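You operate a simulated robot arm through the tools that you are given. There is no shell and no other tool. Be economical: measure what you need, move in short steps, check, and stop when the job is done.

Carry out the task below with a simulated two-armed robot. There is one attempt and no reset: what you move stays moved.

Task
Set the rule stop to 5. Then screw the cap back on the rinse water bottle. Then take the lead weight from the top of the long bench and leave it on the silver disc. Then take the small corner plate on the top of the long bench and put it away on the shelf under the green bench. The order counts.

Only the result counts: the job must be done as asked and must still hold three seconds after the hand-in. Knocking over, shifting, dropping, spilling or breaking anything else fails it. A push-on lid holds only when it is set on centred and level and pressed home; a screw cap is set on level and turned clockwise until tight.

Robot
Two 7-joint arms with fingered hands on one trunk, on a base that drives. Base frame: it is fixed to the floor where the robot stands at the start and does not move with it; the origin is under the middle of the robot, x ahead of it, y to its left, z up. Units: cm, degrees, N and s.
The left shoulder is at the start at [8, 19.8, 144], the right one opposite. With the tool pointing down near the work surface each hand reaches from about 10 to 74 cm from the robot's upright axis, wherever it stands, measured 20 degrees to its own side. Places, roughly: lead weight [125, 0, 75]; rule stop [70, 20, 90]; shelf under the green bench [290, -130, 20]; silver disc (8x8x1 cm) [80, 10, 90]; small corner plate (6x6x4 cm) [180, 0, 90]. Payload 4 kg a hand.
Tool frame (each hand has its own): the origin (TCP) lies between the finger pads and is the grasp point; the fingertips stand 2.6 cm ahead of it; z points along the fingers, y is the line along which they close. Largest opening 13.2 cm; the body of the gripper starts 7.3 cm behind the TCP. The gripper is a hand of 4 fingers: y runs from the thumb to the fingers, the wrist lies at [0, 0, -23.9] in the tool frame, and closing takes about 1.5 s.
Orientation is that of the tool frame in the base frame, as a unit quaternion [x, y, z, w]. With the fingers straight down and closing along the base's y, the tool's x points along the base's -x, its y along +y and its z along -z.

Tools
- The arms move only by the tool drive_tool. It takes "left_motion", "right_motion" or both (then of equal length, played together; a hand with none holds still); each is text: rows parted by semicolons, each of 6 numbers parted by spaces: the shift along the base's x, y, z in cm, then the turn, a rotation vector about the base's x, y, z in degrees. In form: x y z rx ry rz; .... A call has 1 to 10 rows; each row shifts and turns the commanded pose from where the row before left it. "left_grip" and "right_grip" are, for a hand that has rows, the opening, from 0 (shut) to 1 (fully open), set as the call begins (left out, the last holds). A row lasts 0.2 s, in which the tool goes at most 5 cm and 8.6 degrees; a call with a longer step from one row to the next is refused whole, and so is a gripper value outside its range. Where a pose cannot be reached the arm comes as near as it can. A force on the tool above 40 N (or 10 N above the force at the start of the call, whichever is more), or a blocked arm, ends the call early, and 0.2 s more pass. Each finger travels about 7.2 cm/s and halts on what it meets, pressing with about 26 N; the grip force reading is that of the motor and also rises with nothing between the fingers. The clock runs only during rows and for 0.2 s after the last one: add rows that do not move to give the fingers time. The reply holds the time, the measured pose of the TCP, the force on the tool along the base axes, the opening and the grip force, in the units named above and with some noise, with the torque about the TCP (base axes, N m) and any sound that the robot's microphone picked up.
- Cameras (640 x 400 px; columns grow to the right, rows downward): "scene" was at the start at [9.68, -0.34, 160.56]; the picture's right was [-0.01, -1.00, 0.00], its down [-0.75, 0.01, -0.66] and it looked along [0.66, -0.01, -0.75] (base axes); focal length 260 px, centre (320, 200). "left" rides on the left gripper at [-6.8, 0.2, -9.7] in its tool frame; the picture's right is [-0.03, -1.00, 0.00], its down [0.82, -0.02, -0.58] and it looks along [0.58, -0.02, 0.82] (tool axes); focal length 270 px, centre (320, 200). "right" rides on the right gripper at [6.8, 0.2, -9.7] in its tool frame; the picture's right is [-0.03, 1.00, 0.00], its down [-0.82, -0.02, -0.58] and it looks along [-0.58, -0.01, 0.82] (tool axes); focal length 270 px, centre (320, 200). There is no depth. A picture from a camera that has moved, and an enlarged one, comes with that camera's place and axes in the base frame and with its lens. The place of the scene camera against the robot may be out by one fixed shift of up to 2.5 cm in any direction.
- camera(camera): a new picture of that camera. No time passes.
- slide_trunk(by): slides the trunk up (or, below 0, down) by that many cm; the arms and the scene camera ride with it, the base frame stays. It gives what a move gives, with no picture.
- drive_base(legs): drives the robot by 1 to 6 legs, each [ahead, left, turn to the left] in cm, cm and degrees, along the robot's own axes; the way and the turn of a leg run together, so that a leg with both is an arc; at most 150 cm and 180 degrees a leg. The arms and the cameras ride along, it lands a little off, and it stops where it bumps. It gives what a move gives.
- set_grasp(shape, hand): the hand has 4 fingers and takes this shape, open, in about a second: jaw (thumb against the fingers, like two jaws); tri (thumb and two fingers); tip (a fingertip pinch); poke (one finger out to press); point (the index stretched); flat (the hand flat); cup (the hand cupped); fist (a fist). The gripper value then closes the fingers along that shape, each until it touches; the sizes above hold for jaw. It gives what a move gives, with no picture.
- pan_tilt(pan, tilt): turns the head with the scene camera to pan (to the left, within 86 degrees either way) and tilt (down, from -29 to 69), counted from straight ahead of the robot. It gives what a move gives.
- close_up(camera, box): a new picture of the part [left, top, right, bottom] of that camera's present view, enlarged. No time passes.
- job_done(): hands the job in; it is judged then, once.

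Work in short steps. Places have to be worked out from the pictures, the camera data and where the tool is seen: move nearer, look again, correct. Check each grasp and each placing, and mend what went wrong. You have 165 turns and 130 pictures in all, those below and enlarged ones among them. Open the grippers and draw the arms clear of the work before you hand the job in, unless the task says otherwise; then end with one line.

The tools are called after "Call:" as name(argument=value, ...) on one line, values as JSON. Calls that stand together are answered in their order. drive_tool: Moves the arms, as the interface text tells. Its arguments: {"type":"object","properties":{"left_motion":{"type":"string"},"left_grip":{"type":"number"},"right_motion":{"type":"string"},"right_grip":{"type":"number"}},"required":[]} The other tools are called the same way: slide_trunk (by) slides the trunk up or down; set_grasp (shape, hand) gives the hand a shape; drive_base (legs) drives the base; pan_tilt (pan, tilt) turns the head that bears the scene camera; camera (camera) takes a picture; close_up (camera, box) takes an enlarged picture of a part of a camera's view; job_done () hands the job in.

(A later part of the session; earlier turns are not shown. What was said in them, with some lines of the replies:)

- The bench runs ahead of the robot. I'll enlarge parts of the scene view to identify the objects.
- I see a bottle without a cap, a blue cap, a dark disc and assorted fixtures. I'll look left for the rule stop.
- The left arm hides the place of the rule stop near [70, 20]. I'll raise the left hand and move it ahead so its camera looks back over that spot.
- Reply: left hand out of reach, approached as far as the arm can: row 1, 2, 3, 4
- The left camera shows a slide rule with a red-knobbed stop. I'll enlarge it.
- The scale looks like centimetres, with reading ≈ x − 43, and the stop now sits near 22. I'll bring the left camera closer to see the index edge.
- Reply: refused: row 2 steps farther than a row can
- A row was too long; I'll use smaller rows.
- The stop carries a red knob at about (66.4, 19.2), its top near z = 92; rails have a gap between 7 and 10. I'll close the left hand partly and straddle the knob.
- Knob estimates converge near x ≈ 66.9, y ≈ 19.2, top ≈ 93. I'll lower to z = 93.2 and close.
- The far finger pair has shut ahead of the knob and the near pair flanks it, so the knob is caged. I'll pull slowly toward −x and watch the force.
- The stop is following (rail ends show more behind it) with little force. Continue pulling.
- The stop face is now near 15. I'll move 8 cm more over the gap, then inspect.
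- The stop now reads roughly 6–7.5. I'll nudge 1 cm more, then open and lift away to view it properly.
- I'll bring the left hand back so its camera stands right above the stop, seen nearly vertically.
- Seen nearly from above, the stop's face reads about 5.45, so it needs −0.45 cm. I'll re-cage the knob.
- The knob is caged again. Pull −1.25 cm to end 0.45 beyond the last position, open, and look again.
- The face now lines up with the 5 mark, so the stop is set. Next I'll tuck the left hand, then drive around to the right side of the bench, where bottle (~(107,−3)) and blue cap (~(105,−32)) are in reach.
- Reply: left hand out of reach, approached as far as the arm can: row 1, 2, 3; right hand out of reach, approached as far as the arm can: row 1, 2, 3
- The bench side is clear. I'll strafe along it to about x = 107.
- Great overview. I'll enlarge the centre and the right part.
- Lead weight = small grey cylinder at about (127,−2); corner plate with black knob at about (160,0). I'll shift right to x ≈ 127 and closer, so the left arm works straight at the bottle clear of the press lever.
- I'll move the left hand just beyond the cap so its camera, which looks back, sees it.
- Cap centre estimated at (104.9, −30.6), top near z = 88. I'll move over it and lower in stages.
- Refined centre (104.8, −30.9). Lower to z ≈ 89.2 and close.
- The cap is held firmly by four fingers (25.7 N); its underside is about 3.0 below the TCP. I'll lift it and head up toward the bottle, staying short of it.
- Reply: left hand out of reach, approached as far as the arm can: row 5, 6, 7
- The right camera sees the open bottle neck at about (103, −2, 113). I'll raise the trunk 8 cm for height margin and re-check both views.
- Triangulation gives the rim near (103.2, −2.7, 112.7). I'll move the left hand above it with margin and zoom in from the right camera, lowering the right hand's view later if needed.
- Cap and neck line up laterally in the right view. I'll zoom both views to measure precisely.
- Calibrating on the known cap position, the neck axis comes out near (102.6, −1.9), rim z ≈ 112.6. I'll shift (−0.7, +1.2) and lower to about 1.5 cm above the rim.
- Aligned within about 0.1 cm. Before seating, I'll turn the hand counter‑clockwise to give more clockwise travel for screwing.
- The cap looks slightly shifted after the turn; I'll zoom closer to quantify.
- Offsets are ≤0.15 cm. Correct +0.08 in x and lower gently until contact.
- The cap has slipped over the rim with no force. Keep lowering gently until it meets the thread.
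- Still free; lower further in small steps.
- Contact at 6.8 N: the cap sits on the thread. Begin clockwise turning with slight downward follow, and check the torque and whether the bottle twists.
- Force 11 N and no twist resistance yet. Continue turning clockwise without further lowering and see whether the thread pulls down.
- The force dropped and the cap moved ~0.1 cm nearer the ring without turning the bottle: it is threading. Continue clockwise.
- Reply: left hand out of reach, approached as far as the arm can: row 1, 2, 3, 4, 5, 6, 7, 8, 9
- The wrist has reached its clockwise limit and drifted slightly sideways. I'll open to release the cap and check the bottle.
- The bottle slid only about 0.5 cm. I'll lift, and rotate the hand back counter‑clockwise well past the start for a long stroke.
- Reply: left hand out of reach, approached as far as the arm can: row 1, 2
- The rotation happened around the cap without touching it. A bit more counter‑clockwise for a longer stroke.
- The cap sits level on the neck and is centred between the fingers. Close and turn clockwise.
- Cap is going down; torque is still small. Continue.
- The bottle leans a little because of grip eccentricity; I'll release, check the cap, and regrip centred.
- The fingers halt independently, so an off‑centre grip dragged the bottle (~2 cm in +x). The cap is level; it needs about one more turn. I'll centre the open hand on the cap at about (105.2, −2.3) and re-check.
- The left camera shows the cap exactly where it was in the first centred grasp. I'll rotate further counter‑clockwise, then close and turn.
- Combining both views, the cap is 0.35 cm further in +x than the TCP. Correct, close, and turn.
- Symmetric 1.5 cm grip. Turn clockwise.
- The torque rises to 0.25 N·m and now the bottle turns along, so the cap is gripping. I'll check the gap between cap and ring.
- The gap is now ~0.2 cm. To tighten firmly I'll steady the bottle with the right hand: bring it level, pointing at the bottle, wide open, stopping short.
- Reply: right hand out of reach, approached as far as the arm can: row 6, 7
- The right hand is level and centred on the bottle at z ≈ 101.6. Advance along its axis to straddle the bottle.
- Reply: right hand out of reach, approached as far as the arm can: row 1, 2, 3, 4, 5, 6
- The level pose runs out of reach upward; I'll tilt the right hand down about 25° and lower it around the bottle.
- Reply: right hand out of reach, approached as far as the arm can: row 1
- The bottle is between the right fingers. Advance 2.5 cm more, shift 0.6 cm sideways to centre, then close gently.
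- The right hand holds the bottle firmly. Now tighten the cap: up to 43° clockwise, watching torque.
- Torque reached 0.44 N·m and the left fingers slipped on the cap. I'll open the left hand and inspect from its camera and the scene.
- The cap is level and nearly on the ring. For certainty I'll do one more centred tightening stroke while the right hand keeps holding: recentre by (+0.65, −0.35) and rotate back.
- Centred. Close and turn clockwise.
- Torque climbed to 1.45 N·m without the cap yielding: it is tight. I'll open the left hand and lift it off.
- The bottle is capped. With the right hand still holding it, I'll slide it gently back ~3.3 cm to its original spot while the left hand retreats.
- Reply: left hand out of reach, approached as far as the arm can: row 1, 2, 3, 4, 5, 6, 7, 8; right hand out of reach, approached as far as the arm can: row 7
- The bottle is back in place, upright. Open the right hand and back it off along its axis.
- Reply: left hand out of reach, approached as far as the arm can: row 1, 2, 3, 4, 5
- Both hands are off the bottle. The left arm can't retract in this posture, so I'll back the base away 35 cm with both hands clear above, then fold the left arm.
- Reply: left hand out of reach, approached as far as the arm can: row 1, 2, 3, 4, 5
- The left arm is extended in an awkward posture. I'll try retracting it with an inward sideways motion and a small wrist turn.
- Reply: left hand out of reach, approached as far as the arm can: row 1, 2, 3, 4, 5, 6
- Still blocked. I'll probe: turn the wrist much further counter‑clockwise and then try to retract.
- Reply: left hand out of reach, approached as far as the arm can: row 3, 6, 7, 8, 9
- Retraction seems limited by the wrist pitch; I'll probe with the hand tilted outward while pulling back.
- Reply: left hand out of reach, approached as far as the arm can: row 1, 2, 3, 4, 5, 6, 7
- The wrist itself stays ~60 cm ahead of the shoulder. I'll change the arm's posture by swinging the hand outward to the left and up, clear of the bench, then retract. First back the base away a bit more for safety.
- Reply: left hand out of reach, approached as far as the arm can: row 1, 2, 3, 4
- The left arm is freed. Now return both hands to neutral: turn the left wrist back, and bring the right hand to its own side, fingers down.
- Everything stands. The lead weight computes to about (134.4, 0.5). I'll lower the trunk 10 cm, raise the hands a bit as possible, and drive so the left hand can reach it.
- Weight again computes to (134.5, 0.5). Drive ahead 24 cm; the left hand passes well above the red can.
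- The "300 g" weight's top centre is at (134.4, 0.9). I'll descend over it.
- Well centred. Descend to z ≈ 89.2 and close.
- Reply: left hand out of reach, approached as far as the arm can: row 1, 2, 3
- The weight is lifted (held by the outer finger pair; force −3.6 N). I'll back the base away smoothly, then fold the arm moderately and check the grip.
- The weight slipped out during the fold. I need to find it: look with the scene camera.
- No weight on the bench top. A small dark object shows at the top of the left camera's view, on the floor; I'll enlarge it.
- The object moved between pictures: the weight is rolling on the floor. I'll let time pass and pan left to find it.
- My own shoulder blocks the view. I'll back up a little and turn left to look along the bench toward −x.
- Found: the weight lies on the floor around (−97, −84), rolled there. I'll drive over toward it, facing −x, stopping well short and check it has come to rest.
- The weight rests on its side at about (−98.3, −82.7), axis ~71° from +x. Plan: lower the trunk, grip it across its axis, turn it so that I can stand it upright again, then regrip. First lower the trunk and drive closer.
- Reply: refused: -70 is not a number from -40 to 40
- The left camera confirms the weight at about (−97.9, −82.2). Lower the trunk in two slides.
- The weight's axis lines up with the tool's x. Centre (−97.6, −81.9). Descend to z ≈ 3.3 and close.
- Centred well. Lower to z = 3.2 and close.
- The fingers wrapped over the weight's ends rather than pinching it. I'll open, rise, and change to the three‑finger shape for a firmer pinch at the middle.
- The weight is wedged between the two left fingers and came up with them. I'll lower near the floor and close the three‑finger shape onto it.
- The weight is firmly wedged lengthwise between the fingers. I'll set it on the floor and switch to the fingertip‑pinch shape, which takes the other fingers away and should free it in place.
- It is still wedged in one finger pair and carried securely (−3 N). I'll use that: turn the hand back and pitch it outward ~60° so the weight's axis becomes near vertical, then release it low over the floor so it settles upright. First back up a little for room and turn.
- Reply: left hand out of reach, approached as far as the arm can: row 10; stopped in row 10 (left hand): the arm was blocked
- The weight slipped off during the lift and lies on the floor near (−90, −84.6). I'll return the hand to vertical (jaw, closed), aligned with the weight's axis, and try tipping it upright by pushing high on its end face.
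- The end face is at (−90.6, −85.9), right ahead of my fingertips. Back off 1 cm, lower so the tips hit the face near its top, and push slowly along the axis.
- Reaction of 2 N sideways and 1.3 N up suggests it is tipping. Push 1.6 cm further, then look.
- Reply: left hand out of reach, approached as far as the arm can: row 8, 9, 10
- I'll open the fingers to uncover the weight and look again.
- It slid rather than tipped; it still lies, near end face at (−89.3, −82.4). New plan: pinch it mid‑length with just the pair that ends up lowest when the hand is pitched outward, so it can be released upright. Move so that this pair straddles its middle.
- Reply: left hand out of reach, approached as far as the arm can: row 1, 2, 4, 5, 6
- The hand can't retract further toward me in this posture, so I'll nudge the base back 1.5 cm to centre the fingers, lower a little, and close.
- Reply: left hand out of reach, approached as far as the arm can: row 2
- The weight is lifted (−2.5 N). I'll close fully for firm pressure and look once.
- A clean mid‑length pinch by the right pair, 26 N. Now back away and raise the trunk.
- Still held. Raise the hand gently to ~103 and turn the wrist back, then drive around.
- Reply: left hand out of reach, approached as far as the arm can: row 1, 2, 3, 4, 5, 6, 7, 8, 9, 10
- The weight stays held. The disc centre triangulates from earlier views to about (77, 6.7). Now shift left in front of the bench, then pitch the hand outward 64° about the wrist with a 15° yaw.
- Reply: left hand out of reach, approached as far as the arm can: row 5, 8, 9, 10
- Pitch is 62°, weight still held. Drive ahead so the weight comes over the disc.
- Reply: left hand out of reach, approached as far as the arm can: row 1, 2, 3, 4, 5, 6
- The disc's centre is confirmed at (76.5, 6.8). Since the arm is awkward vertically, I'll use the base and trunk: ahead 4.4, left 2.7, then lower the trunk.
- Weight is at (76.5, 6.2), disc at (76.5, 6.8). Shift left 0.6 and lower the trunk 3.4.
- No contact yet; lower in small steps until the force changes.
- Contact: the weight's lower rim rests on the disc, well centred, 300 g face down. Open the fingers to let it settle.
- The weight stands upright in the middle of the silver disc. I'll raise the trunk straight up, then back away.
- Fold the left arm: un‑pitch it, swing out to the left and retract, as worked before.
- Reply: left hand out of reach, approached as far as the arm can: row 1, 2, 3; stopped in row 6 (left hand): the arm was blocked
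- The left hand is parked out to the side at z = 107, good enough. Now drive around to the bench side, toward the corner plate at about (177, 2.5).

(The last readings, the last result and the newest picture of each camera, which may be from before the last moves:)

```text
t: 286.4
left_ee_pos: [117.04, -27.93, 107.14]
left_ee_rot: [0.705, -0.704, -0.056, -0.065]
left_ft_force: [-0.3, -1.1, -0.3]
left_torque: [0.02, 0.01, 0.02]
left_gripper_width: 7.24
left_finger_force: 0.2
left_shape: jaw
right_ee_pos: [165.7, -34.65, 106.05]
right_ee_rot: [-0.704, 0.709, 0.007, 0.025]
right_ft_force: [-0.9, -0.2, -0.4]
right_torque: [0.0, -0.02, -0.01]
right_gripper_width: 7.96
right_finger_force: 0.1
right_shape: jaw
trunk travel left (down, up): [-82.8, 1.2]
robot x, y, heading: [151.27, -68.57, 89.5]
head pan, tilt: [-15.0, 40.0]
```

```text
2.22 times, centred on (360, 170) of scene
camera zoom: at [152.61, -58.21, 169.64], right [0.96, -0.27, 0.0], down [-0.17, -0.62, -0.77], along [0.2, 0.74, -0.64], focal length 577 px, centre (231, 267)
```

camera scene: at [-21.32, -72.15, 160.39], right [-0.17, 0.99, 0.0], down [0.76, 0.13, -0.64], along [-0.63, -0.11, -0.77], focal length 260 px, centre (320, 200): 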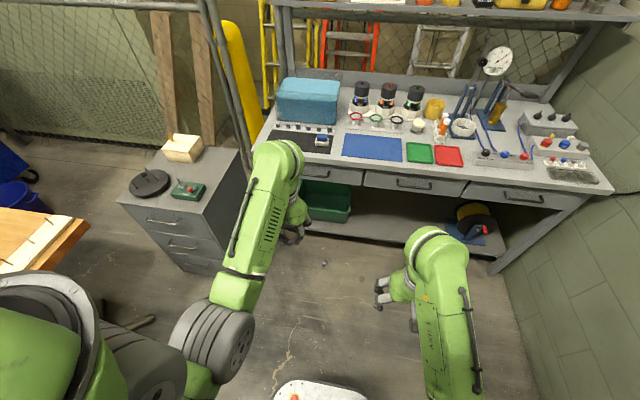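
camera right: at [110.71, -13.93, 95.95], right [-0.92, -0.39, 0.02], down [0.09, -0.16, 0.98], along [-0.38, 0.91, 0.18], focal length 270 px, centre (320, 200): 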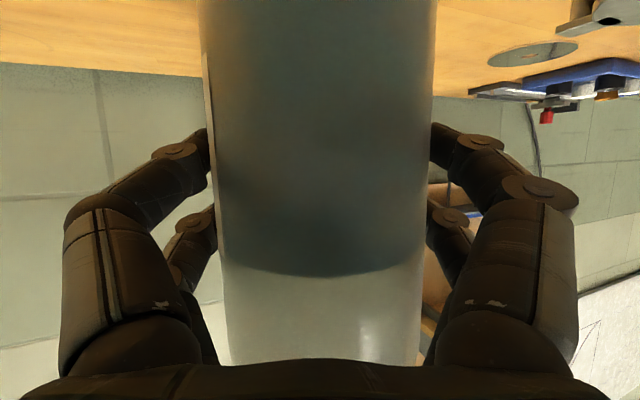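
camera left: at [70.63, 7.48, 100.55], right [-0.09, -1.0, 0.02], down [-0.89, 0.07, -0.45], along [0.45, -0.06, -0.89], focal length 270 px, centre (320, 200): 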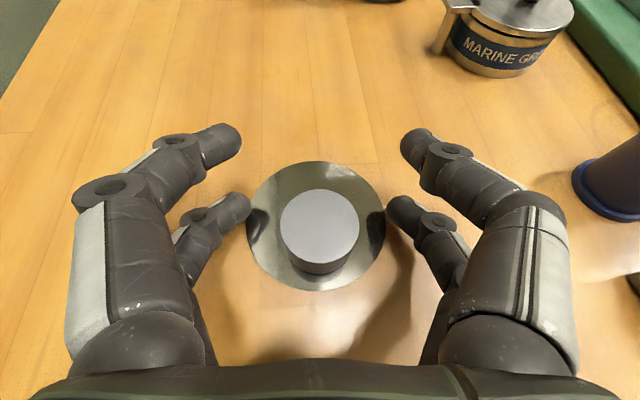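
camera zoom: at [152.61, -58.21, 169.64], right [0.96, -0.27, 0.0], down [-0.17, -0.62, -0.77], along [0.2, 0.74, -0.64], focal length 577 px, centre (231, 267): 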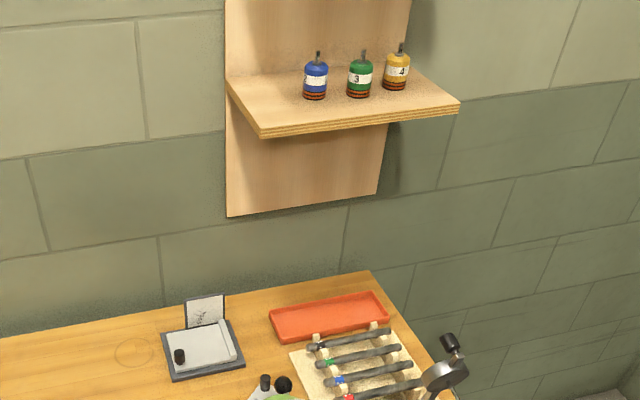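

The knob of the corner plate is at about (176, 1.7), with the lever ball only ~9 cm in front at z ≈ 101. I'll turn the right hand ~170° so its camera faces away from the lever, then approach high.

Call:
drive_tool(right_motion="0 0 0 0 0 -8.5;0 0 0 0 0 -8.5;0 0 0 0 0 -8.5;0 0 0 0 0 -8.5;0 0 0 0 0 -8.5;0 0 0 0 0 -8.5;0 0 0 0 0 -8.5;0 0 0 0 0 -8.5;0 0 0 0 0 -8.5;0 0 0 0 0 -8.5")

Call:
drive_tool(right_motion="0 0 0 0 0 -8.5;0 0 0 0 0 -8.5;0 0 0 0 0 -8.5;0 0 0 0 0 -8.5;0 0 0 0 0 -8.5;0 0 0 0 0 -8.5;0 0 0 0 0 -8.5;0 0 0 0 0 -8.5;0 0 0 0 0 -8.5;0 0 0 0 0 -8.5")

Call:
drive_tool(right_motion="1.2 3.8 0.4 0 0 0;1.2 3.8 0.4 0 0 0;1.2 3.8 0.4 0 0 0;1.2 3.8 0.4 0 0 0;1.2 3.8 0.4 0 0 0;1.2 3.8 0.4 0 0 0;1.2 3.8 0 0 0 0;1 3.8 0 0 0 0;0.5 3 0 0 0 0;0 2.6 0 0 0 0", right_grip=0.45)

```text
t: 288.6
left_ee_pos: [117.02, -27.65, 106.94]
left_ee_rot: [-0.704, 0.705, 0.054, 0.065]
left_ft_force: [-0.8, -0.3, 0.8]
left_torque: [-0.02, 0.02, 0.02]
left_gripper_width: 7.24
left_finger_force: 0.0
left_shape: jaw
right_ee_pos: [165.75, -34.33, 106.05]
right_ee_rot: [-0.039, 0.999, -0.011, 0.022]
right_ft_force: [0.0, 1.2, 0.7]
right_torque: [-0.01, -0.01, 0.01]
right_gripper_width: 7.97
right_finger_force: 0.1
right_shape: jaw
trunk travel left (down, up): [-82.8, 1.2]
robot x, y, heading: [151.14, -68.53, 89.7]
head pan, tilt: [-15.0, 40.0]
```

```text
t: 291.0
left_ee_pos: [116.95, -27.67, 107.08]
left_ee_rot: [0.705, -0.704, -0.055, -0.065]
left_ft_force: [0.0, 0.2, 0.0]
left_torque: [0.01, 0.04, 0.0]
left_gripper_width: 7.24
left_finger_force: 0.0
left_shape: jaw
right_ee_pos: [174.8, -34.26, 106.42]
right_ee_rot: [0.605, 0.796, -0.019, 0.007]
right_ft_force: [-0.1, 0.0, 0.0]
right_torque: [0.01, -0.02, -0.01]
right_gripper_width: 7.95
right_finger_force: 0.1
right_shape: jaw
right hand out of reach, approached as far as the arm can: row 8, 9, 10
trunk travel left (down, up): [-82.8, 1.2]
robot x, y, heading: [151.6, -68.54, 89.5]
head pan, tilt: [-15.0, 40.0]
stopped in row 10 (right hand): the arm was blocked; the commanded pose is now the measured one
```

```text
t: 293.2
left_ee_pos: [116.83, -27.68, 107.02]
left_ee_rot: [0.705, -0.704, -0.055, -0.065]
left_ft_force: [1.8, 0.5, 0.2]
left_torque: [0.03, 0.02, 0.0]
left_gripper_width: 7.23
left_finger_force: 0.0
left_shape: jaw
right_ee_pos: [183.72, -5.04, 109.52]
right_ee_rot: [0.607, 0.795, -0.019, 0.007]
right_ft_force: [0.5, -0.5, 0.1]
right_torque: [-0.01, 0.02, -0.05]
right_gripper_width: 5.94
right_finger_force: 0.1
right_shape: jaw
right hand out of reach, approached as far as the arm can: row 8, 9, 10
trunk travel left (down, up): [-82.8, 1.2]
robot x, y, heading: [151.58, -68.31, 89.5]
head pan, tilt: [-15.0, 40.0]
```

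Close. Now shift toward the knob: −7.7 in x and +6.5 in y, high above the lever ball.

Call:
drive_tool(right_motion="-2 1 0 0 0 0;-2 1 0 0 0 0;-2 1.5 0 0 0 0;-1.7 1.5 0 0 0 0;0 1.5 0 0 0 0;0 0 0 0 0 0")

```text
t: 294.6
left_ee_pos: [117.1, -27.71, 107.0]
left_ee_rot: [0.705, -0.704, -0.054, -0.065]
left_ft_force: [0.3, 0.4, 0.0]
left_torque: [0.0, 0.02, 0.0]
left_gripper_width: 7.22
left_finger_force: 0.1
left_shape: jaw
right_ee_pos: [178.81, -4.0, 110.94]
right_ee_rot: [0.603, 0.797, -0.02, 0.006]
right_ft_force: [0.5, -0.1, -1.2]
right_torque: [0.01, -0.01, -0.05]
right_gripper_width: 5.97
right_finger_force: 0.1
right_shape: jaw
right hand out of reach, approached as far as the arm can: row 1, 2, 3, 4, 5
trunk travel left (down, up): [-82.8, 1.2]
robot x, y, heading: [151.49, -68.53, 89.8]
head pan, tilt: [-15.0, 40.0]
```

Joint limits at this wrist angle. I'll turn the wrist back 40° (still keeping the camera away from the lever) and continue forward.

Call:
drive_tool(right_motion="0 0 0 0 0 8;0 0 0 0 0 8;0 0 0 0 0 8;-0.5 1 0 0 0 8;-0.5 1 0 0 0 8;-0.5 1 0 0 0 0;-0.5 1 0 0 0 0;-0.5 1.2 0 0 0 0;0 0 0 0 0 0")

```text
t: 296.6
left_ee_pos: [116.95, -27.74, 106.89]
left_ee_rot: [0.705, -0.705, -0.054, -0.064]
left_ft_force: [0.1, -0.2, 0.1]
left_torque: [0.01, 0.0, 0.0]
left_gripper_width: 7.23
left_finger_force: 0.1
left_shape: jaw
right_ee_pos: [176.37, 1.21, 111.03]
right_ee_rot: [0.298, 0.954, -0.016, 0.013]
right_ft_force: [-0.4, 0.3, 0.6]
right_torque: [0.02, -0.01, 0.0]
right_gripper_width: 5.96
right_finger_force: 0.1
right_shape: jaw
trunk travel left (down, up): [-82.8, 1.2]
robot x, y, heading: [151.37, -68.48, 89.4]
head pan, tilt: [-15.0, 40.0]
```

Now above the plate. One picture from the right camera to centre.

Call:
camera(camera="right")

```text
4 pictures are left
camera right: at [170.8, 5.61, 120.34], right [0.59, 0.81, -0.02], down [0.65, -0.46, 0.61], along [0.48, -0.37, -0.8], focal length 270 px, centre (320, 200)
```

right: 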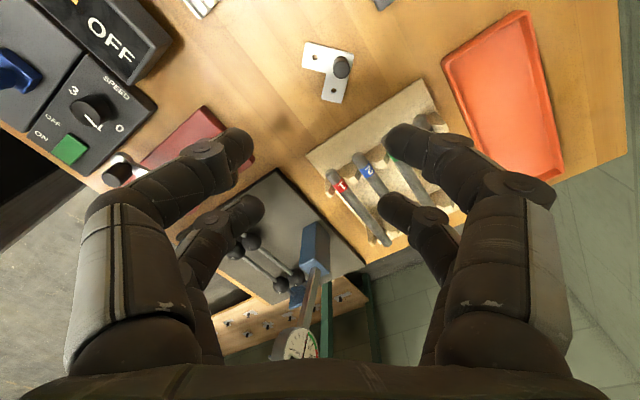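

Knob located at (176.6, 3.45). I'll have the −x finger pair pinch it (TCP at (175.3, 4.4)), lowering mostly with the trunk; first raise the left hand so it stays clear of the bench.

Call:
drive_tool(left_motion="0 0 3 0 0 0;0 0 3 0 0 0;0 0 3 0 0 0;0 0 3 0 0 0;0 0 3 0 0 0;0 0 3 0 0 0;0 0 3 0 0 0;0 0 3 0 0 0", right_motion="-0.5 0.8 0 0 0 0;-0.57 0.8 0 0 0 0;0 0.8 0 0 0 0;0 0.8 0 0 0 0;0 0 0 0 0 0;0 0 0 0 0 0;0 0 0 0 0 0;0 0 0 0 0 0")

```text
t: 298.4
left_ee_pos: [121.17, -19.79, 116.37]
left_ee_rot: [0.705, -0.704, -0.055, -0.065]
left_ft_force: [0.2, 0.9, -0.8]
left_torque: [-0.03, -0.01, 0.02]
left_gripper_width: 7.22
left_finger_force: 0.0
left_shape: jaw
left hand out of reach, approached as far as the arm can: row 2, 3, 4, 5, 6, 7, 8
right_ee_pos: [175.28, 2.47, 111.14]
right_ee_rot: [0.299, 0.954, -0.016, 0.013]
right_ft_force: [0.0, 0.9, -0.8]
right_torque: [0.06, 0.03, -0.05]
right_gripper_width: 6.0
right_finger_force: 0.1
right_shape: jaw
right hand out of reach, approached as far as the arm can: row 2, 3, 4
trunk travel left (down, up): [-82.8, 1.2]
robot x, y, heading: [151.43, -68.74, 89.6]
head pan, tilt: [-15.0, 40.0]
```

Right hand lacks 1.9 cm in y; nudge the base forward, then lower the trunk 15 cm, then the rest.

Call:
drive_base(legs=[[1.9, 0, 0]])

Call:
slide_trunk(by=-15)

```text
t: 299.1
left_ee_pos: [121.19, -18.3, 116.45]
left_ee_rot: [0.705, -0.704, -0.056, -0.066]
left_ft_force: [-0.2, -0.9, 0.6]
left_torque: [0.0, 0.02, -0.01]
left_gripper_width: 7.23
left_finger_force: 0.1
left_shape: jaw
right_ee_pos: [175.39, 4.01, 111.39]
right_ee_rot: [0.298, 0.954, -0.014, 0.014]
right_ft_force: [0.4, 0.2, 0.3]
right_torque: [0.02, 0.0, -0.05]
right_gripper_width: 5.99
right_finger_force: 0.0
right_shape: jaw
trunk travel left (down, up): [-82.8, 1.2]
robot x, y, heading: [151.59, -66.75, 89.6]
head pan, tilt: [-15.0, 40.0]
```

```text
t: 300.9
left_ee_pos: [121.25, -17.88, 101.34]
left_ee_rot: [0.705, -0.704, -0.055, -0.065]
left_ft_force: [-0.3, -0.3, -0.6]
left_torque: [0.05, 0.0, 0.02]
left_gripper_width: 7.26
left_finger_force: 0.0
left_shape: jaw
right_ee_pos: [175.3, 4.37, 95.99]
right_ee_rot: [0.297, 0.955, -0.016, 0.013]
right_ft_force: [-0.1, -0.1, 0.9]
right_torque: [-0.03, -0.01, -0.01]
right_gripper_width: 5.97
right_finger_force: 0.1
right_shape: jaw
trunk travel left (down, up): [-67.8, 16.2]
robot x, y, heading: [151.53, -67.01, 89.8]
head pan, tilt: [-15.0, 40.0]
```

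Exactly placed. Lower another 5.9 cm and close.

Call:
slide_trunk(by=-5.9)

Call:
drive_tool(right_motion="0 0 0 0 0 0;0 0 0 0 0 0;0 0 0 0 0 0;0 0 0 0 0 0;0 0 0 0 0 0", right_grip=0)

Call:
camera(camera="right")

```text
t: 301.9
left_ee_pos: [121.23, -17.82, 95.46]
left_ee_rot: [0.705, -0.704, -0.056, -0.065]
left_ft_force: [-0.6, -0.6, -0.4]
left_torque: [0.03, -0.01, -0.02]
left_gripper_width: 7.21
left_finger_force: 0.0
left_shape: jaw
right_ee_pos: [175.37, 4.32, 90.24]
right_ee_rot: [0.298, 0.954, -0.016, 0.013]
right_ft_force: [-0.2, -0.4, 0.0]
right_torque: [-0.03, 0.03, -0.03]
right_gripper_width: 5.93
right_finger_force: 0.1
right_shape: jaw
trunk travel left (down, up): [-61.9, 22.1]
robot x, y, heading: [151.8, -66.83, 89.8]
head pan, tilt: [-15.0, 40.0]
```

```text
t: 303.1
left_ee_pos: [121.23, -17.85, 95.45]
left_ee_rot: [0.705, -0.705, -0.055, -0.065]
left_ft_force: [-0.2, 0.3, -0.1]
left_torque: [0.03, -0.02, -0.02]
left_gripper_width: 7.23
left_finger_force: 0.1
left_shape: jaw
right_ee_pos: [175.41, 4.36, 90.24]
right_ee_rot: [0.298, 0.954, -0.016, 0.014]
right_ft_force: [-0.9, 0.2, -0.4]
right_torque: [0.03, 0.01, 0.0]
right_gripper_width: 0.02
right_finger_force: 25.9
right_shape: jaw
trunk travel left (down, up): [-61.9, 22.1]
robot x, y, heading: [151.21, -66.65, 89.7]
head pan, tilt: [-15.0, 40.0]
```

```text
3 pictures are left
camera right: at [169.76, 8.75, 99.48], right [0.59, 0.81, -0.02], down [0.65, -0.46, 0.61], along [0.48, -0.37, -0.8], focal length 270 px, centre (320, 200)
```

right: 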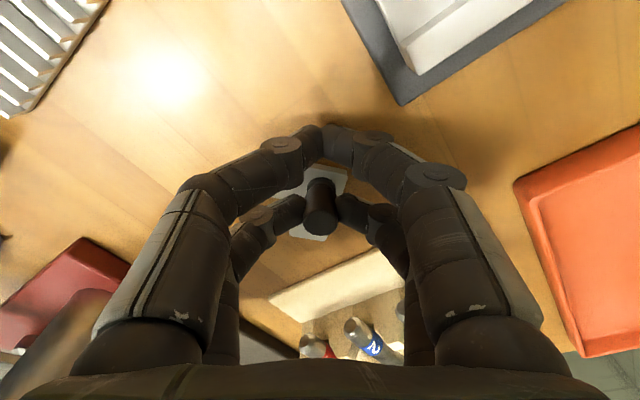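

The knob is pinched squarely by the −x pair. Lift with the trunk and check the load.

Call:
slide_trunk(by=21)

Call:
drive_base(legs=[[-40, 0, 0]])

```text
t: 305.3
left_ee_pos: [121.24, -17.85, 116.41]
left_ee_rot: [0.705, -0.704, -0.055, -0.064]
left_ft_force: [1.1, -0.7, 0.2]
left_torque: [0.01, 0.0, 0.0]
left_gripper_width: 7.22
left_finger_force: 0.0
left_shape: jaw
right_ee_pos: [175.51, 4.29, 111.12]
right_ee_rot: [0.299, 0.954, -0.016, 0.013]
right_ft_force: [-0.1, -0.1, -0.6]
right_torque: [-0.01, 0.07, -0.03]
right_gripper_width: 0.03
right_finger_force: 25.9
right_shape: jaw
trunk travel left (down, up): [-82.9, 1.1]
robot x, y, heading: [151.33, -66.77, 89.8]
head pan, tilt: [-15.0, 40.0]
```

```text
t: 307.8
left_ee_pos: [121.09, -56.97, 116.27]
left_ee_rot: [0.705, -0.704, -0.054, -0.064]
left_ft_force: [-0.2, 0.4, -0.5]
left_torque: [-0.03, 0.0, 0.02]
left_gripper_width: 7.23
left_finger_force: 0.0
left_shape: jaw
right_ee_pos: [175.19, -35.01, 110.95]
right_ee_rot: [0.301, 0.953, -0.018, 0.014]
right_ft_force: [0.1, 0.0, -0.4]
right_torque: [-0.03, -0.01, 0.04]
right_gripper_width: 0.0
right_finger_force: 25.7
right_shape: jaw
trunk travel left (down, up): [-82.9, 1.1]
robot x, y, heading: [151.42, -106.62, 89.3]
head pan, tilt: [-15.0, 40.0]
```

Held and clear of the bench. The shelf's front edge is at x ≈ 272, and between the front-row plates at y ≈ −101 and −141 there is a free spot near (286, −121). First try to tuck the left hand in so it won't meet the bench leg.

Call:
drive_tool(left_motion="-2 -3 -1 0 0 0;-2 -3 -1 0 0 0;-2 -3 -1 0 0 0;-2 -3 -1 0 0 0;-1 -3 -1 0 0 0;0 -3 -1 0 0 0;0 -3 -1 0 0 0;0 -3 -1 0 0 0")

```text
t: 309.2
left_ee_pos: [113.6, -63.19, 114.52]
left_ee_rot: [-0.652, 0.734, 0.167, 0.089]
left_ft_force: [0.5, 0.2, -0.3]
left_torque: [0.01, -0.02, -0.02]
left_gripper_width: 7.22
left_finger_force: 0.0
left_shape: jaw
left hand out of reach, approached as far as the arm can: row 1, 2, 3, 4, 5, 6
right_ee_pos: [175.22, -35.34, 111.33]
right_ee_rot: [0.3, 0.954, -0.017, 0.013]
right_ft_force: [-0.1, 0.3, -0.1]
right_torque: [-0.02, -0.02, 0.0]
right_gripper_width: 0.0
right_finger_force: 25.8
right_shape: jaw
trunk travel left (down, up): [-82.9, 1.1]
robot x, y, heading: [151.39, -106.15, 89.3]
head pan, tilt: [-15.0, 40.0]
stopped in row 6 (left hand): the arm was blocked; the commanded pose is now the measured one
```

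Good enough: the left hand is well inside. Now back off, turn to face the green bench, move to x ≈ 175 and lower the trunk.

Call:
drive_base(legs=[[-12, 0, 0], [0, 0, -89.3], [20, 20, 0]])

Call:
slide_trunk(by=-40)

Call:
slide_trunk(by=-37)

Call:
pan_tilt(pan=-15, tilt=28)

Call:
camera(camera="scene")

```text
t: 315.7
left_ee_pos: [212.53, -59.16, 114.68]
left_ee_rot: [0.045, 0.981, 0.059, 0.182]
left_ft_force: [-1.0, -0.2, 0.1]
left_torque: [-0.01, -0.03, -0.01]
left_gripper_width: 7.22
left_finger_force: 0.0
left_shape: jaw
right_ee_pos: [242.19, -119.99, 111.23]
right_ee_rot: [0.88, 0.475, -0.019, -0.003]
right_ft_force: [-1.2, -0.7, -0.1]
right_torque: [0.04, -0.01, -0.01]
right_gripper_width: 0.0
right_finger_force: 25.6
right_shape: jaw
trunk travel left (down, up): [-82.9, 1.1]
robot x, y, heading: [170.76, -97.8, 0.9]
head pan, tilt: [-15.0, 40.0]
```

```text
t: 319.8
left_ee_pos: [212.56, -59.43, 86.76]
left_ee_rot: [0.047, 0.983, 0.05, 0.168]
left_ft_force: [-1.0, -0.9, 0.2]
left_torque: [0.01, 0.0, 0.02]
left_gripper_width: 7.25
left_finger_force: 0.1
left_shape: jaw
right_ee_pos: [242.45, -119.71, 84.52]
right_ee_rot: [0.88, 0.474, -0.022, -0.003]
right_ft_force: [-0.4, 0.1, -1.2]
right_torque: [0.04, 0.0, -0.01]
right_gripper_width: 0.0
right_finger_force: 25.8
right_shape: jaw
trunk travel left (down, up): [-56.3, 27.7]
robot x, y, heading: [170.7, -97.86, 1.2]
head pan, tilt: [-15.0, 40.0]
stopped: the arm was blocked; the commanded pose is now the measured one
```

```text
t: 323.5
left_ee_pos: [212.67, -59.9, 85.26]
left_ee_rot: [0.048, 0.985, 0.045, 0.16]
left_ft_force: [0.4, 0.9, 0.8]
left_torque: [-0.02, -0.01, 0.04]
left_gripper_width: 7.23
left_finger_force: 0.0
left_shape: jaw
right_ee_pos: [242.75, -119.8, 83.95]
right_ee_rot: [0.88, 0.475, -0.022, -0.003]
right_ft_force: [0.0, 0.5, -0.8]
right_torque: [0.02, 0.0, 0.04]
right_gripper_width: 0.0
right_finger_force: 26.2
right_shape: jaw
trunk travel left (down, up): [-55.9, 28.1]
robot x, y, heading: [170.64, -97.98, 1.3]
head pan, tilt: [-15.0, 40.0]
stopped: the arm was blocked; the commanded pose is now the measured one
```

```text
t: 324.3
left_ee_pos: [212.66, -59.87, 85.38]
left_ee_rot: [0.049, 0.985, 0.045, 0.16]
left_ft_force: [-0.1, -1.1, -0.2]
left_torque: [0.0, 0.0, -0.01]
left_gripper_width: 7.22
left_finger_force: 0.1
left_shape: jaw
right_ee_pos: [242.82, -119.77, 83.82]
right_ee_rot: [0.879, 0.476, -0.025, -0.004]
right_ft_force: [-0.1, -1.0, -0.1]
right_torque: [0.05, -0.02, 0.02]
right_gripper_width: 0.0
right_finger_force: 26.1
right_shape: jaw
trunk travel left (down, up): [-55.9, 28.1]
robot x, y, heading: [170.66, -97.96, 1.3]
head pan, tilt: [-15.0, 28.0]
```

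```text
2 pictures are left
camera scene: at [182.25, -100.26, 144.67], right [-0.24, -0.97, 0.0], down [-0.46, 0.11, -0.88], along [0.85, -0.21, -0.48], focal length 260 px, centre (320, 200)
```

scene: 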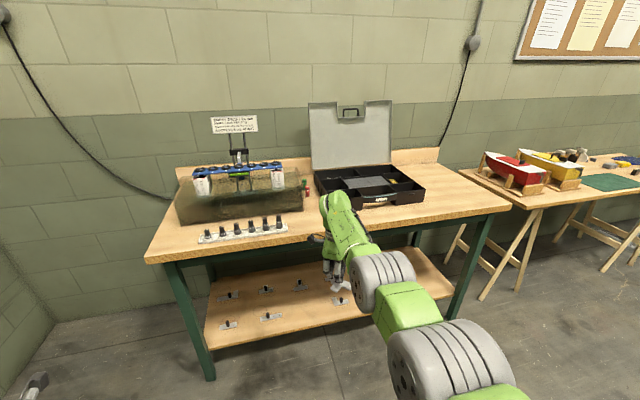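

My left arm touched the long bench while lowering, so I'll raise the trunk again, move right away from it, and turn to approach the shelf at a 30° heading, keeping the left arm clear.

Call:
slide_trunk(by=12)

Call:
drive_base(legs=[[-4, -35, 0], [0, 0, 28.7]])

Call:
slide_trunk(by=-40)

Call:
slide_trunk(by=-24)

```text
t: 325.8
left_ee_pos: [212.48, -59.67, 97.57]
left_ee_rot: [0.048, 0.984, 0.046, 0.166]
left_ft_force: [0.0, -0.5, 0.8]
left_torque: [0.01, 0.01, 0.0]
left_gripper_width: 7.22
left_finger_force: 0.0
left_shape: jaw
right_ee_pos: [242.46, -119.81, 96.06]
right_ee_rot: [0.88, 0.474, -0.022, -0.003]
right_ft_force: [-0.3, -1.5, -0.5]
right_torque: [-0.01, -0.03, 0.01]
right_gripper_width: 0.0
right_finger_force: 26.6
right_shape: jaw
trunk travel left (down, up): [-67.9, 16.1]
robot x, y, heading: [170.96, -97.75, 1.1]
head pan, tilt: [-15.0, 28.0]
```

```text
t: 329.5
left_ee_pos: [185.62, -79.53, 97.61]
left_ee_rot: [-0.198, 0.965, 0.086, 0.149]
left_ft_force: [0.4, 1.3, -0.4]
left_torque: [0.0, 0.0, 0.03]
left_gripper_width: 7.24
left_finger_force: 0.0
left_shape: jaw
right_ee_pos: [240.83, -117.68, 96.18]
right_ee_rot: [0.734, 0.678, -0.021, 0.003]
right_ft_force: [0.0, 0.6, 0.3]
right_torque: [0.08, -0.02, -0.02]
right_gripper_width: 0.02
right_finger_force: 25.5
right_shape: jaw
trunk travel left (down, up): [-67.9, 16.1]
robot x, y, heading: [167.39, -133.12, 29.9]
head pan, tilt: [-15.0, 28.0]
```

```text
t: 333.5
left_ee_pos: [185.61, -80.03, 85.18]
left_ee_rot: [-0.197, 0.967, 0.078, 0.141]
left_ft_force: [-0.3, -0.6, -0.4]
left_torque: [-0.01, 0.0, 0.0]
left_gripper_width: 7.22
left_finger_force: 0.0
left_shape: jaw
right_ee_pos: [240.76, -117.72, 84.63]
right_ee_rot: [0.734, 0.679, -0.022, 0.003]
right_ft_force: [0.4, 0.0, 0.1]
right_torque: [-0.01, -0.01, -0.01]
right_gripper_width: 0.02
right_finger_force: 25.8
right_shape: jaw
trunk travel left (down, up): [-56.4, 27.6]
robot x, y, heading: [166.86, -132.82, 29.7]
head pan, tilt: [-15.0, 28.0]
stopped: the arm was blocked; the commanded pose is now the measured one
```

```text
t: 336.2
left_ee_pos: [185.66, -80.41, 84.25]
left_ee_rot: [-0.196, 0.969, 0.071, 0.135]
left_ft_force: [0.1, 0.5, 1.0]
left_torque: [-0.06, 0.03, -0.01]
left_gripper_width: 7.23
left_finger_force: 0.0
left_shape: jaw
right_ee_pos: [240.96, -117.59, 84.47]
right_ee_rot: [0.734, 0.678, -0.022, 0.001]
right_ft_force: [0.7, 0.0, 0.0]
right_torque: [0.05, 0.01, 0.01]
right_gripper_width: 0.0
right_finger_force: 26.0
right_shape: jaw
trunk travel left (down, up): [-56.3, 27.7]
robot x, y, heading: [167.34, -132.66, 29.9]
head pan, tilt: [-15.0, 28.0]
stopped: the arm was blocked; the commanded pose is now the measured one
```

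It blocks at the same height again, so it's my own left arm against the base, not the bench. I'll extend the left hand forward and up to free its elbow, then lower again.

Call:
drive_tool(left_motion="2.6 1.5 1 0 0 0;2.6 1.5 1 0 0 0;2.6 1.5 1 0 0 0;2.6 1.5 1 0 0 0;2.6 1.5 1 0 0 0;2.6 1.5 1 0 0 0;2.6 1.5 1 0 0 0")

Call:
slide_trunk(by=-30)

Call:
slide_trunk(by=-23)

```text
t: 337.8
left_ee_pos: [203.52, -69.94, 90.8]
left_ee_rot: [-0.195, 0.969, 0.068, 0.134]
left_ft_force: [-0.2, -1.3, -0.1]
left_torque: [0.0, -0.02, -0.02]
left_gripper_width: 7.24
left_finger_force: 0.0
left_shape: jaw
right_ee_pos: [240.88, -117.63, 84.52]
right_ee_rot: [0.734, 0.679, -0.021, 0.002]
right_ft_force: [0.2, -0.2, -0.6]
right_torque: [0.02, -0.02, -0.02]
right_gripper_width: 0.01
right_finger_force: 26.2
right_shape: jaw
trunk travel left (down, up): [-56.3, 27.7]
robot x, y, heading: [167.16, -132.97, 29.8]
head pan, tilt: [-15.0, 28.0]
```

```text
t: 340.8
left_ee_pos: [203.58, -70.0, 60.86]
left_ee_rot: [-0.194, 0.969, 0.068, 0.134]
left_ft_force: [-0.9, -1.0, 0.0]
left_torque: [-0.01, 0.05, 0.01]
left_gripper_width: 7.22
left_finger_force: 0.0
left_shape: jaw
right_ee_pos: [240.74, -117.55, 54.61]
right_ee_rot: [0.735, 0.678, -0.021, 0.003]
right_ft_force: [-0.2, -0.1, -0.5]
right_torque: [0.0, -0.03, -0.03]
right_gripper_width: 0.0
right_finger_force: 25.3
right_shape: jaw
trunk travel left (down, up): [-26.3, 57.7]
robot x, y, heading: [167.35, -132.96, 30.0]
head pan, tilt: [-15.0, 28.0]
```

```text
t: 343.2
left_ee_pos: [203.61, -70.0, 38.04]
left_ee_rot: [-0.195, 0.969, 0.069, 0.135]
left_ft_force: [0.3, -0.4, -0.3]
left_torque: [0.02, 0.05, -0.01]
left_gripper_width: 7.27
left_finger_force: 0.0
left_shape: jaw
right_ee_pos: [240.67, -117.73, 31.47]
right_ee_rot: [0.734, 0.679, -0.022, 0.002]
right_ft_force: [-0.5, -0.7, 0.0]
right_torque: [-0.02, -0.01, 0.02]
right_gripper_width: 0.01
right_finger_force: 25.9
right_shape: jaw
trunk travel left (down, up): [-3.3, 80.7]
robot x, y, heading: [167.16, -132.52, 29.6]
head pan, tilt: [-15.0, 28.0]
```

Lowered. The plate hangs at about (240.5, −119, bottom ≈27), above the shelf level (~21). Drive in 43 cm along +x.

Call:
drive_base(legs=[[26, -14.8, 0]])

Call:
drive_base(legs=[[11.3, -6.5, 0]])

```text
t: 345.3
left_ee_pos: [233.24, -69.87, 37.89]
left_ee_rot: [-0.196, 0.969, 0.068, 0.134]
left_ft_force: [-0.3, -0.1, -0.5]
left_torque: [0.02, 0.02, 0.04]
left_gripper_width: 7.25
left_finger_force: 0.1
left_shape: jaw
right_ee_pos: [270.38, -117.45, 31.47]
right_ee_rot: [0.734, 0.679, -0.021, 0.003]
right_ft_force: [0.7, -0.3, -1.0]
right_torque: [-0.01, -0.02, -0.02]
right_gripper_width: 0.01
right_finger_force: 26.0
right_shape: jaw
trunk travel left (down, up): [-3.3, 80.7]
robot x, y, heading: [196.77, -132.71, 29.8]
head pan, tilt: [-15.0, 28.0]
```

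```text
t: 346.5
left_ee_pos: [246.29, -69.88, 37.85]
left_ee_rot: [-0.196, 0.969, 0.068, 0.134]
left_ft_force: [-0.9, -0.1, 0.7]
left_torque: [-0.02, 0.01, 0.01]
left_gripper_width: 7.23
left_finger_force: 0.0
left_shape: jaw
right_ee_pos: [283.44, -117.5, 31.47]
right_ee_rot: [0.735, 0.678, -0.021, 0.003]
right_ft_force: [0.0, -0.6, -0.4]
right_torque: [-0.02, 0.0, 0.06]
right_gripper_width: 0.0
right_finger_force: 25.5
right_shape: jaw
trunk travel left (down, up): [-3.3, 80.7]
robot x, y, heading: [209.85, -132.78, 29.9]
head pan, tilt: [-15.0, 28.0]
```

In position over the shelf. One picture from the right camera to verify the spot.

Call:
camera(camera="right")

```text
1 pictures are left
camera right: at [284.5, -110.43, 40.8], right [0.99, -0.1, -0.02], down [-0.07, -0.79, 0.61], along [-0.08, -0.6, -0.79], focal length 270 px, centre (320, 200)
```

right: 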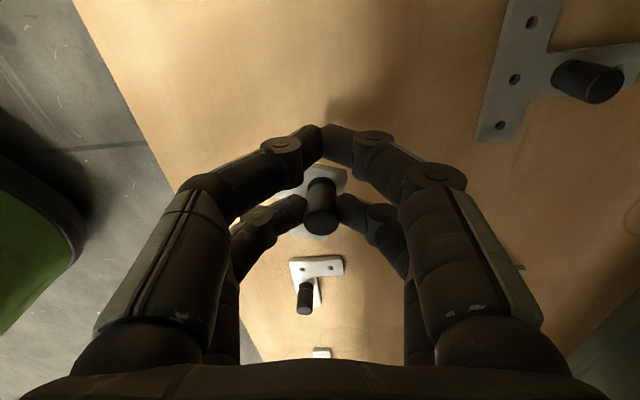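

The spot is clear: neighbouring plates are ~16 cm away and the shelf edge well in front. Lower with the trunk, then the arm, watching for contact.

Call:
slide_trunk(by=-3)

Call:
drive_tool(right_motion="0 0 -0.6 0 0 0;0 0 -0.6 0 0 0;0 0 -0.6 0 0 0;0 0 0 0 0 0")

```text
t: 347.3
left_ee_pos: [246.17, -69.93, 35.0]
left_ee_rot: [-0.195, 0.969, 0.069, 0.135]
left_ft_force: [0.7, -0.4, 0.3]
left_torque: [0.01, 0.01, 0.01]
left_gripper_width: 7.23
left_finger_force: 0.2
left_shape: jaw
right_ee_pos: [283.36, -117.52, 28.53]
right_ee_rot: [0.734, 0.679, -0.022, 0.003]
right_ft_force: [-0.5, -0.1, -0.2]
right_torque: [0.03, -0.03, 0.01]
right_gripper_width: 0.01
right_finger_force: 25.7
right_shape: jaw
trunk travel left (down, up): [-0.3, 83.7]
robot x, y, heading: [209.92, -132.88, 30.0]
head pan, tilt: [-15.0, 28.0]
```

```text
t: 348.3
left_ee_pos: [246.22, -69.88, 34.89]
left_ee_rot: [-0.195, 0.969, 0.068, 0.135]
left_ft_force: [1.0, 0.0, -0.2]
left_torque: [0.0, -0.02, -0.01]
left_gripper_width: 7.25
left_finger_force: 0.0
left_shape: jaw
right_ee_pos: [283.15, -117.69, 26.78]
right_ee_rot: [0.734, 0.678, -0.021, 0.003]
right_ft_force: [0.0, -0.7, 0.5]
right_torque: [-0.01, -0.03, -0.01]
right_gripper_width: 0.01
right_finger_force: 26.2
right_shape: jaw
trunk travel left (down, up): [-0.3, 83.7]
robot x, y, heading: [210.27, -132.94, 29.8]
head pan, tilt: [-15.0, 28.0]
```

Arm lowering works. Continue in small steps until the contact shows.

Call:
drive_tool(right_motion="0 0 -0.4 0 0 0;0 0 -0.4 0 0 0;0 0 -0.3 0 0 0;0 0 0 0 0 0")

Call:
drive_tool(right_motion="0 0 -0.3 0 0 0;0 0 -0.3 0 0 0;0 0 0 0 0 0")

```text
t: 349.3
left_ee_pos: [246.23, -69.81, 35.11]
left_ee_rot: [-0.195, 0.969, 0.069, 0.134]
left_ft_force: [0.6, 0.0, 0.3]
left_torque: [0.0, -0.04, 0.02]
left_gripper_width: 7.26
left_finger_force: 0.1
left_shape: jaw
right_ee_pos: [283.14, -117.68, 26.1]
right_ee_rot: [0.735, 0.678, -0.021, 0.002]
right_ft_force: [-0.3, -0.8, -0.9]
right_torque: [0.01, 0.0, 0.0]
right_gripper_width: 0.0
right_finger_force: 25.9
right_shape: jaw
right hand out of reach, approached as far as the arm can: row 1
trunk travel left (down, up): [-0.3, 83.7]
robot x, y, heading: [210.13, -132.49, 30.0]
head pan, tilt: [-15.0, 28.0]
```

```text
t: 350.1
left_ee_pos: [246.21, -69.85, 35.09]
left_ee_rot: [-0.195, 0.969, 0.069, 0.137]
left_ft_force: [0.0, 0.0, 0.0]
left_torque: [0.0, 0.02, 0.01]
left_gripper_width: 7.25
left_finger_force: 0.0
left_shape: jaw
right_ee_pos: [283.02, -117.75, 25.94]
right_ee_rot: [0.734, 0.679, -0.018, 0.004]
right_ft_force: [0.7, 1.0, 14.3]
right_torque: [-0.27, -0.03, 0.02]
right_gripper_width: 0.02
right_finger_force: 25.9
right_shape: jaw
right hand out of reach, approached as far as the arm can: row 2
trunk travel left (down, up): [-0.3, 83.7]
robot x, y, heading: [210.25, -132.96, 29.7]
head pan, tilt: [-15.0, 28.0]
```

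Contact (14 N): the plate is on the shelf. Open the fingers and lift straight up with the trunk.

Call:
drive_tool(right_motion="0 0 0.1 0 0 0;0 0 0 0 0 0;0 0 0 0 0 0;0 0 0 0 0 0;0 0 0 0 0 0;0 0 0 0 0 0", right_grip=0.45)

Call:
slide_trunk(by=9)

Call:
close_up(camera="right", box=[160, 20, 480, 300])

```text
t: 351.5
left_ee_pos: [246.18, -69.87, 35.02]
left_ee_rot: [-0.195, 0.969, 0.068, 0.135]
left_ft_force: [-0.4, 0.2, 0.4]
left_torque: [0.01, 0.03, 0.0]
left_gripper_width: 7.24
left_finger_force: 0.1
left_shape: jaw
right_ee_pos: [282.86, -117.84, 25.64]
right_ee_rot: [0.734, 0.679, -0.021, 0.002]
right_ft_force: [-0.3, -0.8, 0.1]
right_torque: [0.01, -0.01, -0.02]
right_gripper_width: 5.9
right_finger_force: 0.0
right_shape: jaw
trunk travel left (down, up): [-0.3, 83.7]
robot x, y, heading: [210.1, -132.69, 29.9]
head pan, tilt: [-15.0, 28.0]
```

```text
t: 352.7
left_ee_pos: [246.12, -69.86, 43.9]
left_ee_rot: [-0.195, 0.969, 0.068, 0.134]
left_ft_force: [0.0, 0.0, -0.8]
left_torque: [-0.04, -0.01, 0.0]
left_gripper_width: 7.24
left_finger_force: 0.1
left_shape: jaw
right_ee_pos: [283.07, -117.94, 34.78]
right_ee_rot: [0.735, 0.678, -0.021, 0.002]
right_ft_force: [-0.9, -0.2, -0.6]
right_torque: [0.0, 0.0, -0.03]
right_gripper_width: 5.92
right_finger_force: 0.0
right_shape: jaw
trunk travel left (down, up): [-9.3, 74.7]
robot x, y, heading: [210.24, -132.55, 30.0]
head pan, tilt: [-15.0, 28.0]
```

```text
1.43 times, centred on (320, 160) of right
camera zoom: at [284.02, -110.67, 43.94], right [0.99, -0.1, -0.02], down [-0.07, -0.79, 0.61], along [-0.08, -0.6, -0.79], focal length 386 px, centre (320, 257)
```

zoom: 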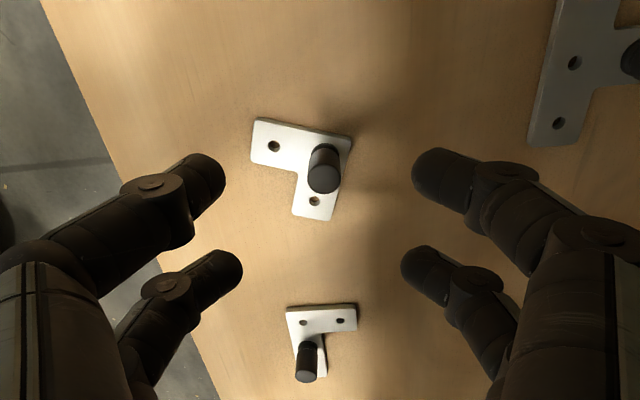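

The corner plate stands flat on the shelf, released. Back straight out with the hands clear.

Call:
drive_base(legs=[[-37.3, 21.3, 0]])

```text
t: 355.4
left_ee_pos: [203.44, -70.03, 43.95]
left_ee_rot: [-0.195, 0.969, 0.069, 0.136]
left_ft_force: [-0.2, 0.0, -1.1]
left_torque: [-0.01, 0.04, 0.01]
left_gripper_width: 7.22
left_finger_force: 0.0
left_shape: jaw
right_ee_pos: [240.16, -117.87, 34.66]
right_ee_rot: [0.734, 0.678, -0.021, 0.004]
right_ft_force: [-0.5, -0.1, 0.2]
right_torque: [0.0, -0.01, 0.04]
right_gripper_width: 5.9
right_finger_force: 0.1
right_shape: jaw
trunk travel left (down, up): [-9.3, 74.7]
robot x, y, heading: [167.24, -132.92, 29.9]
head pan, tilt: [-15.0, 28.0]
```

Everything is placed, both grippers are open and the arms are clear. Handing in.

Call:
job_done()

```text
The job is handed in.
```

I did all four steps in order and handed the job in: the stop is at 5, the bottle is capped tight, the lead weight stands on the silver disc, and the corner plate is on the shelf under the green bench. Two things could count against it: I dropped the weight on the floor on the way and had to pick it up again, and the bottle slid about 3.5 cm while I screwed the cap, so I slid it back by eye.
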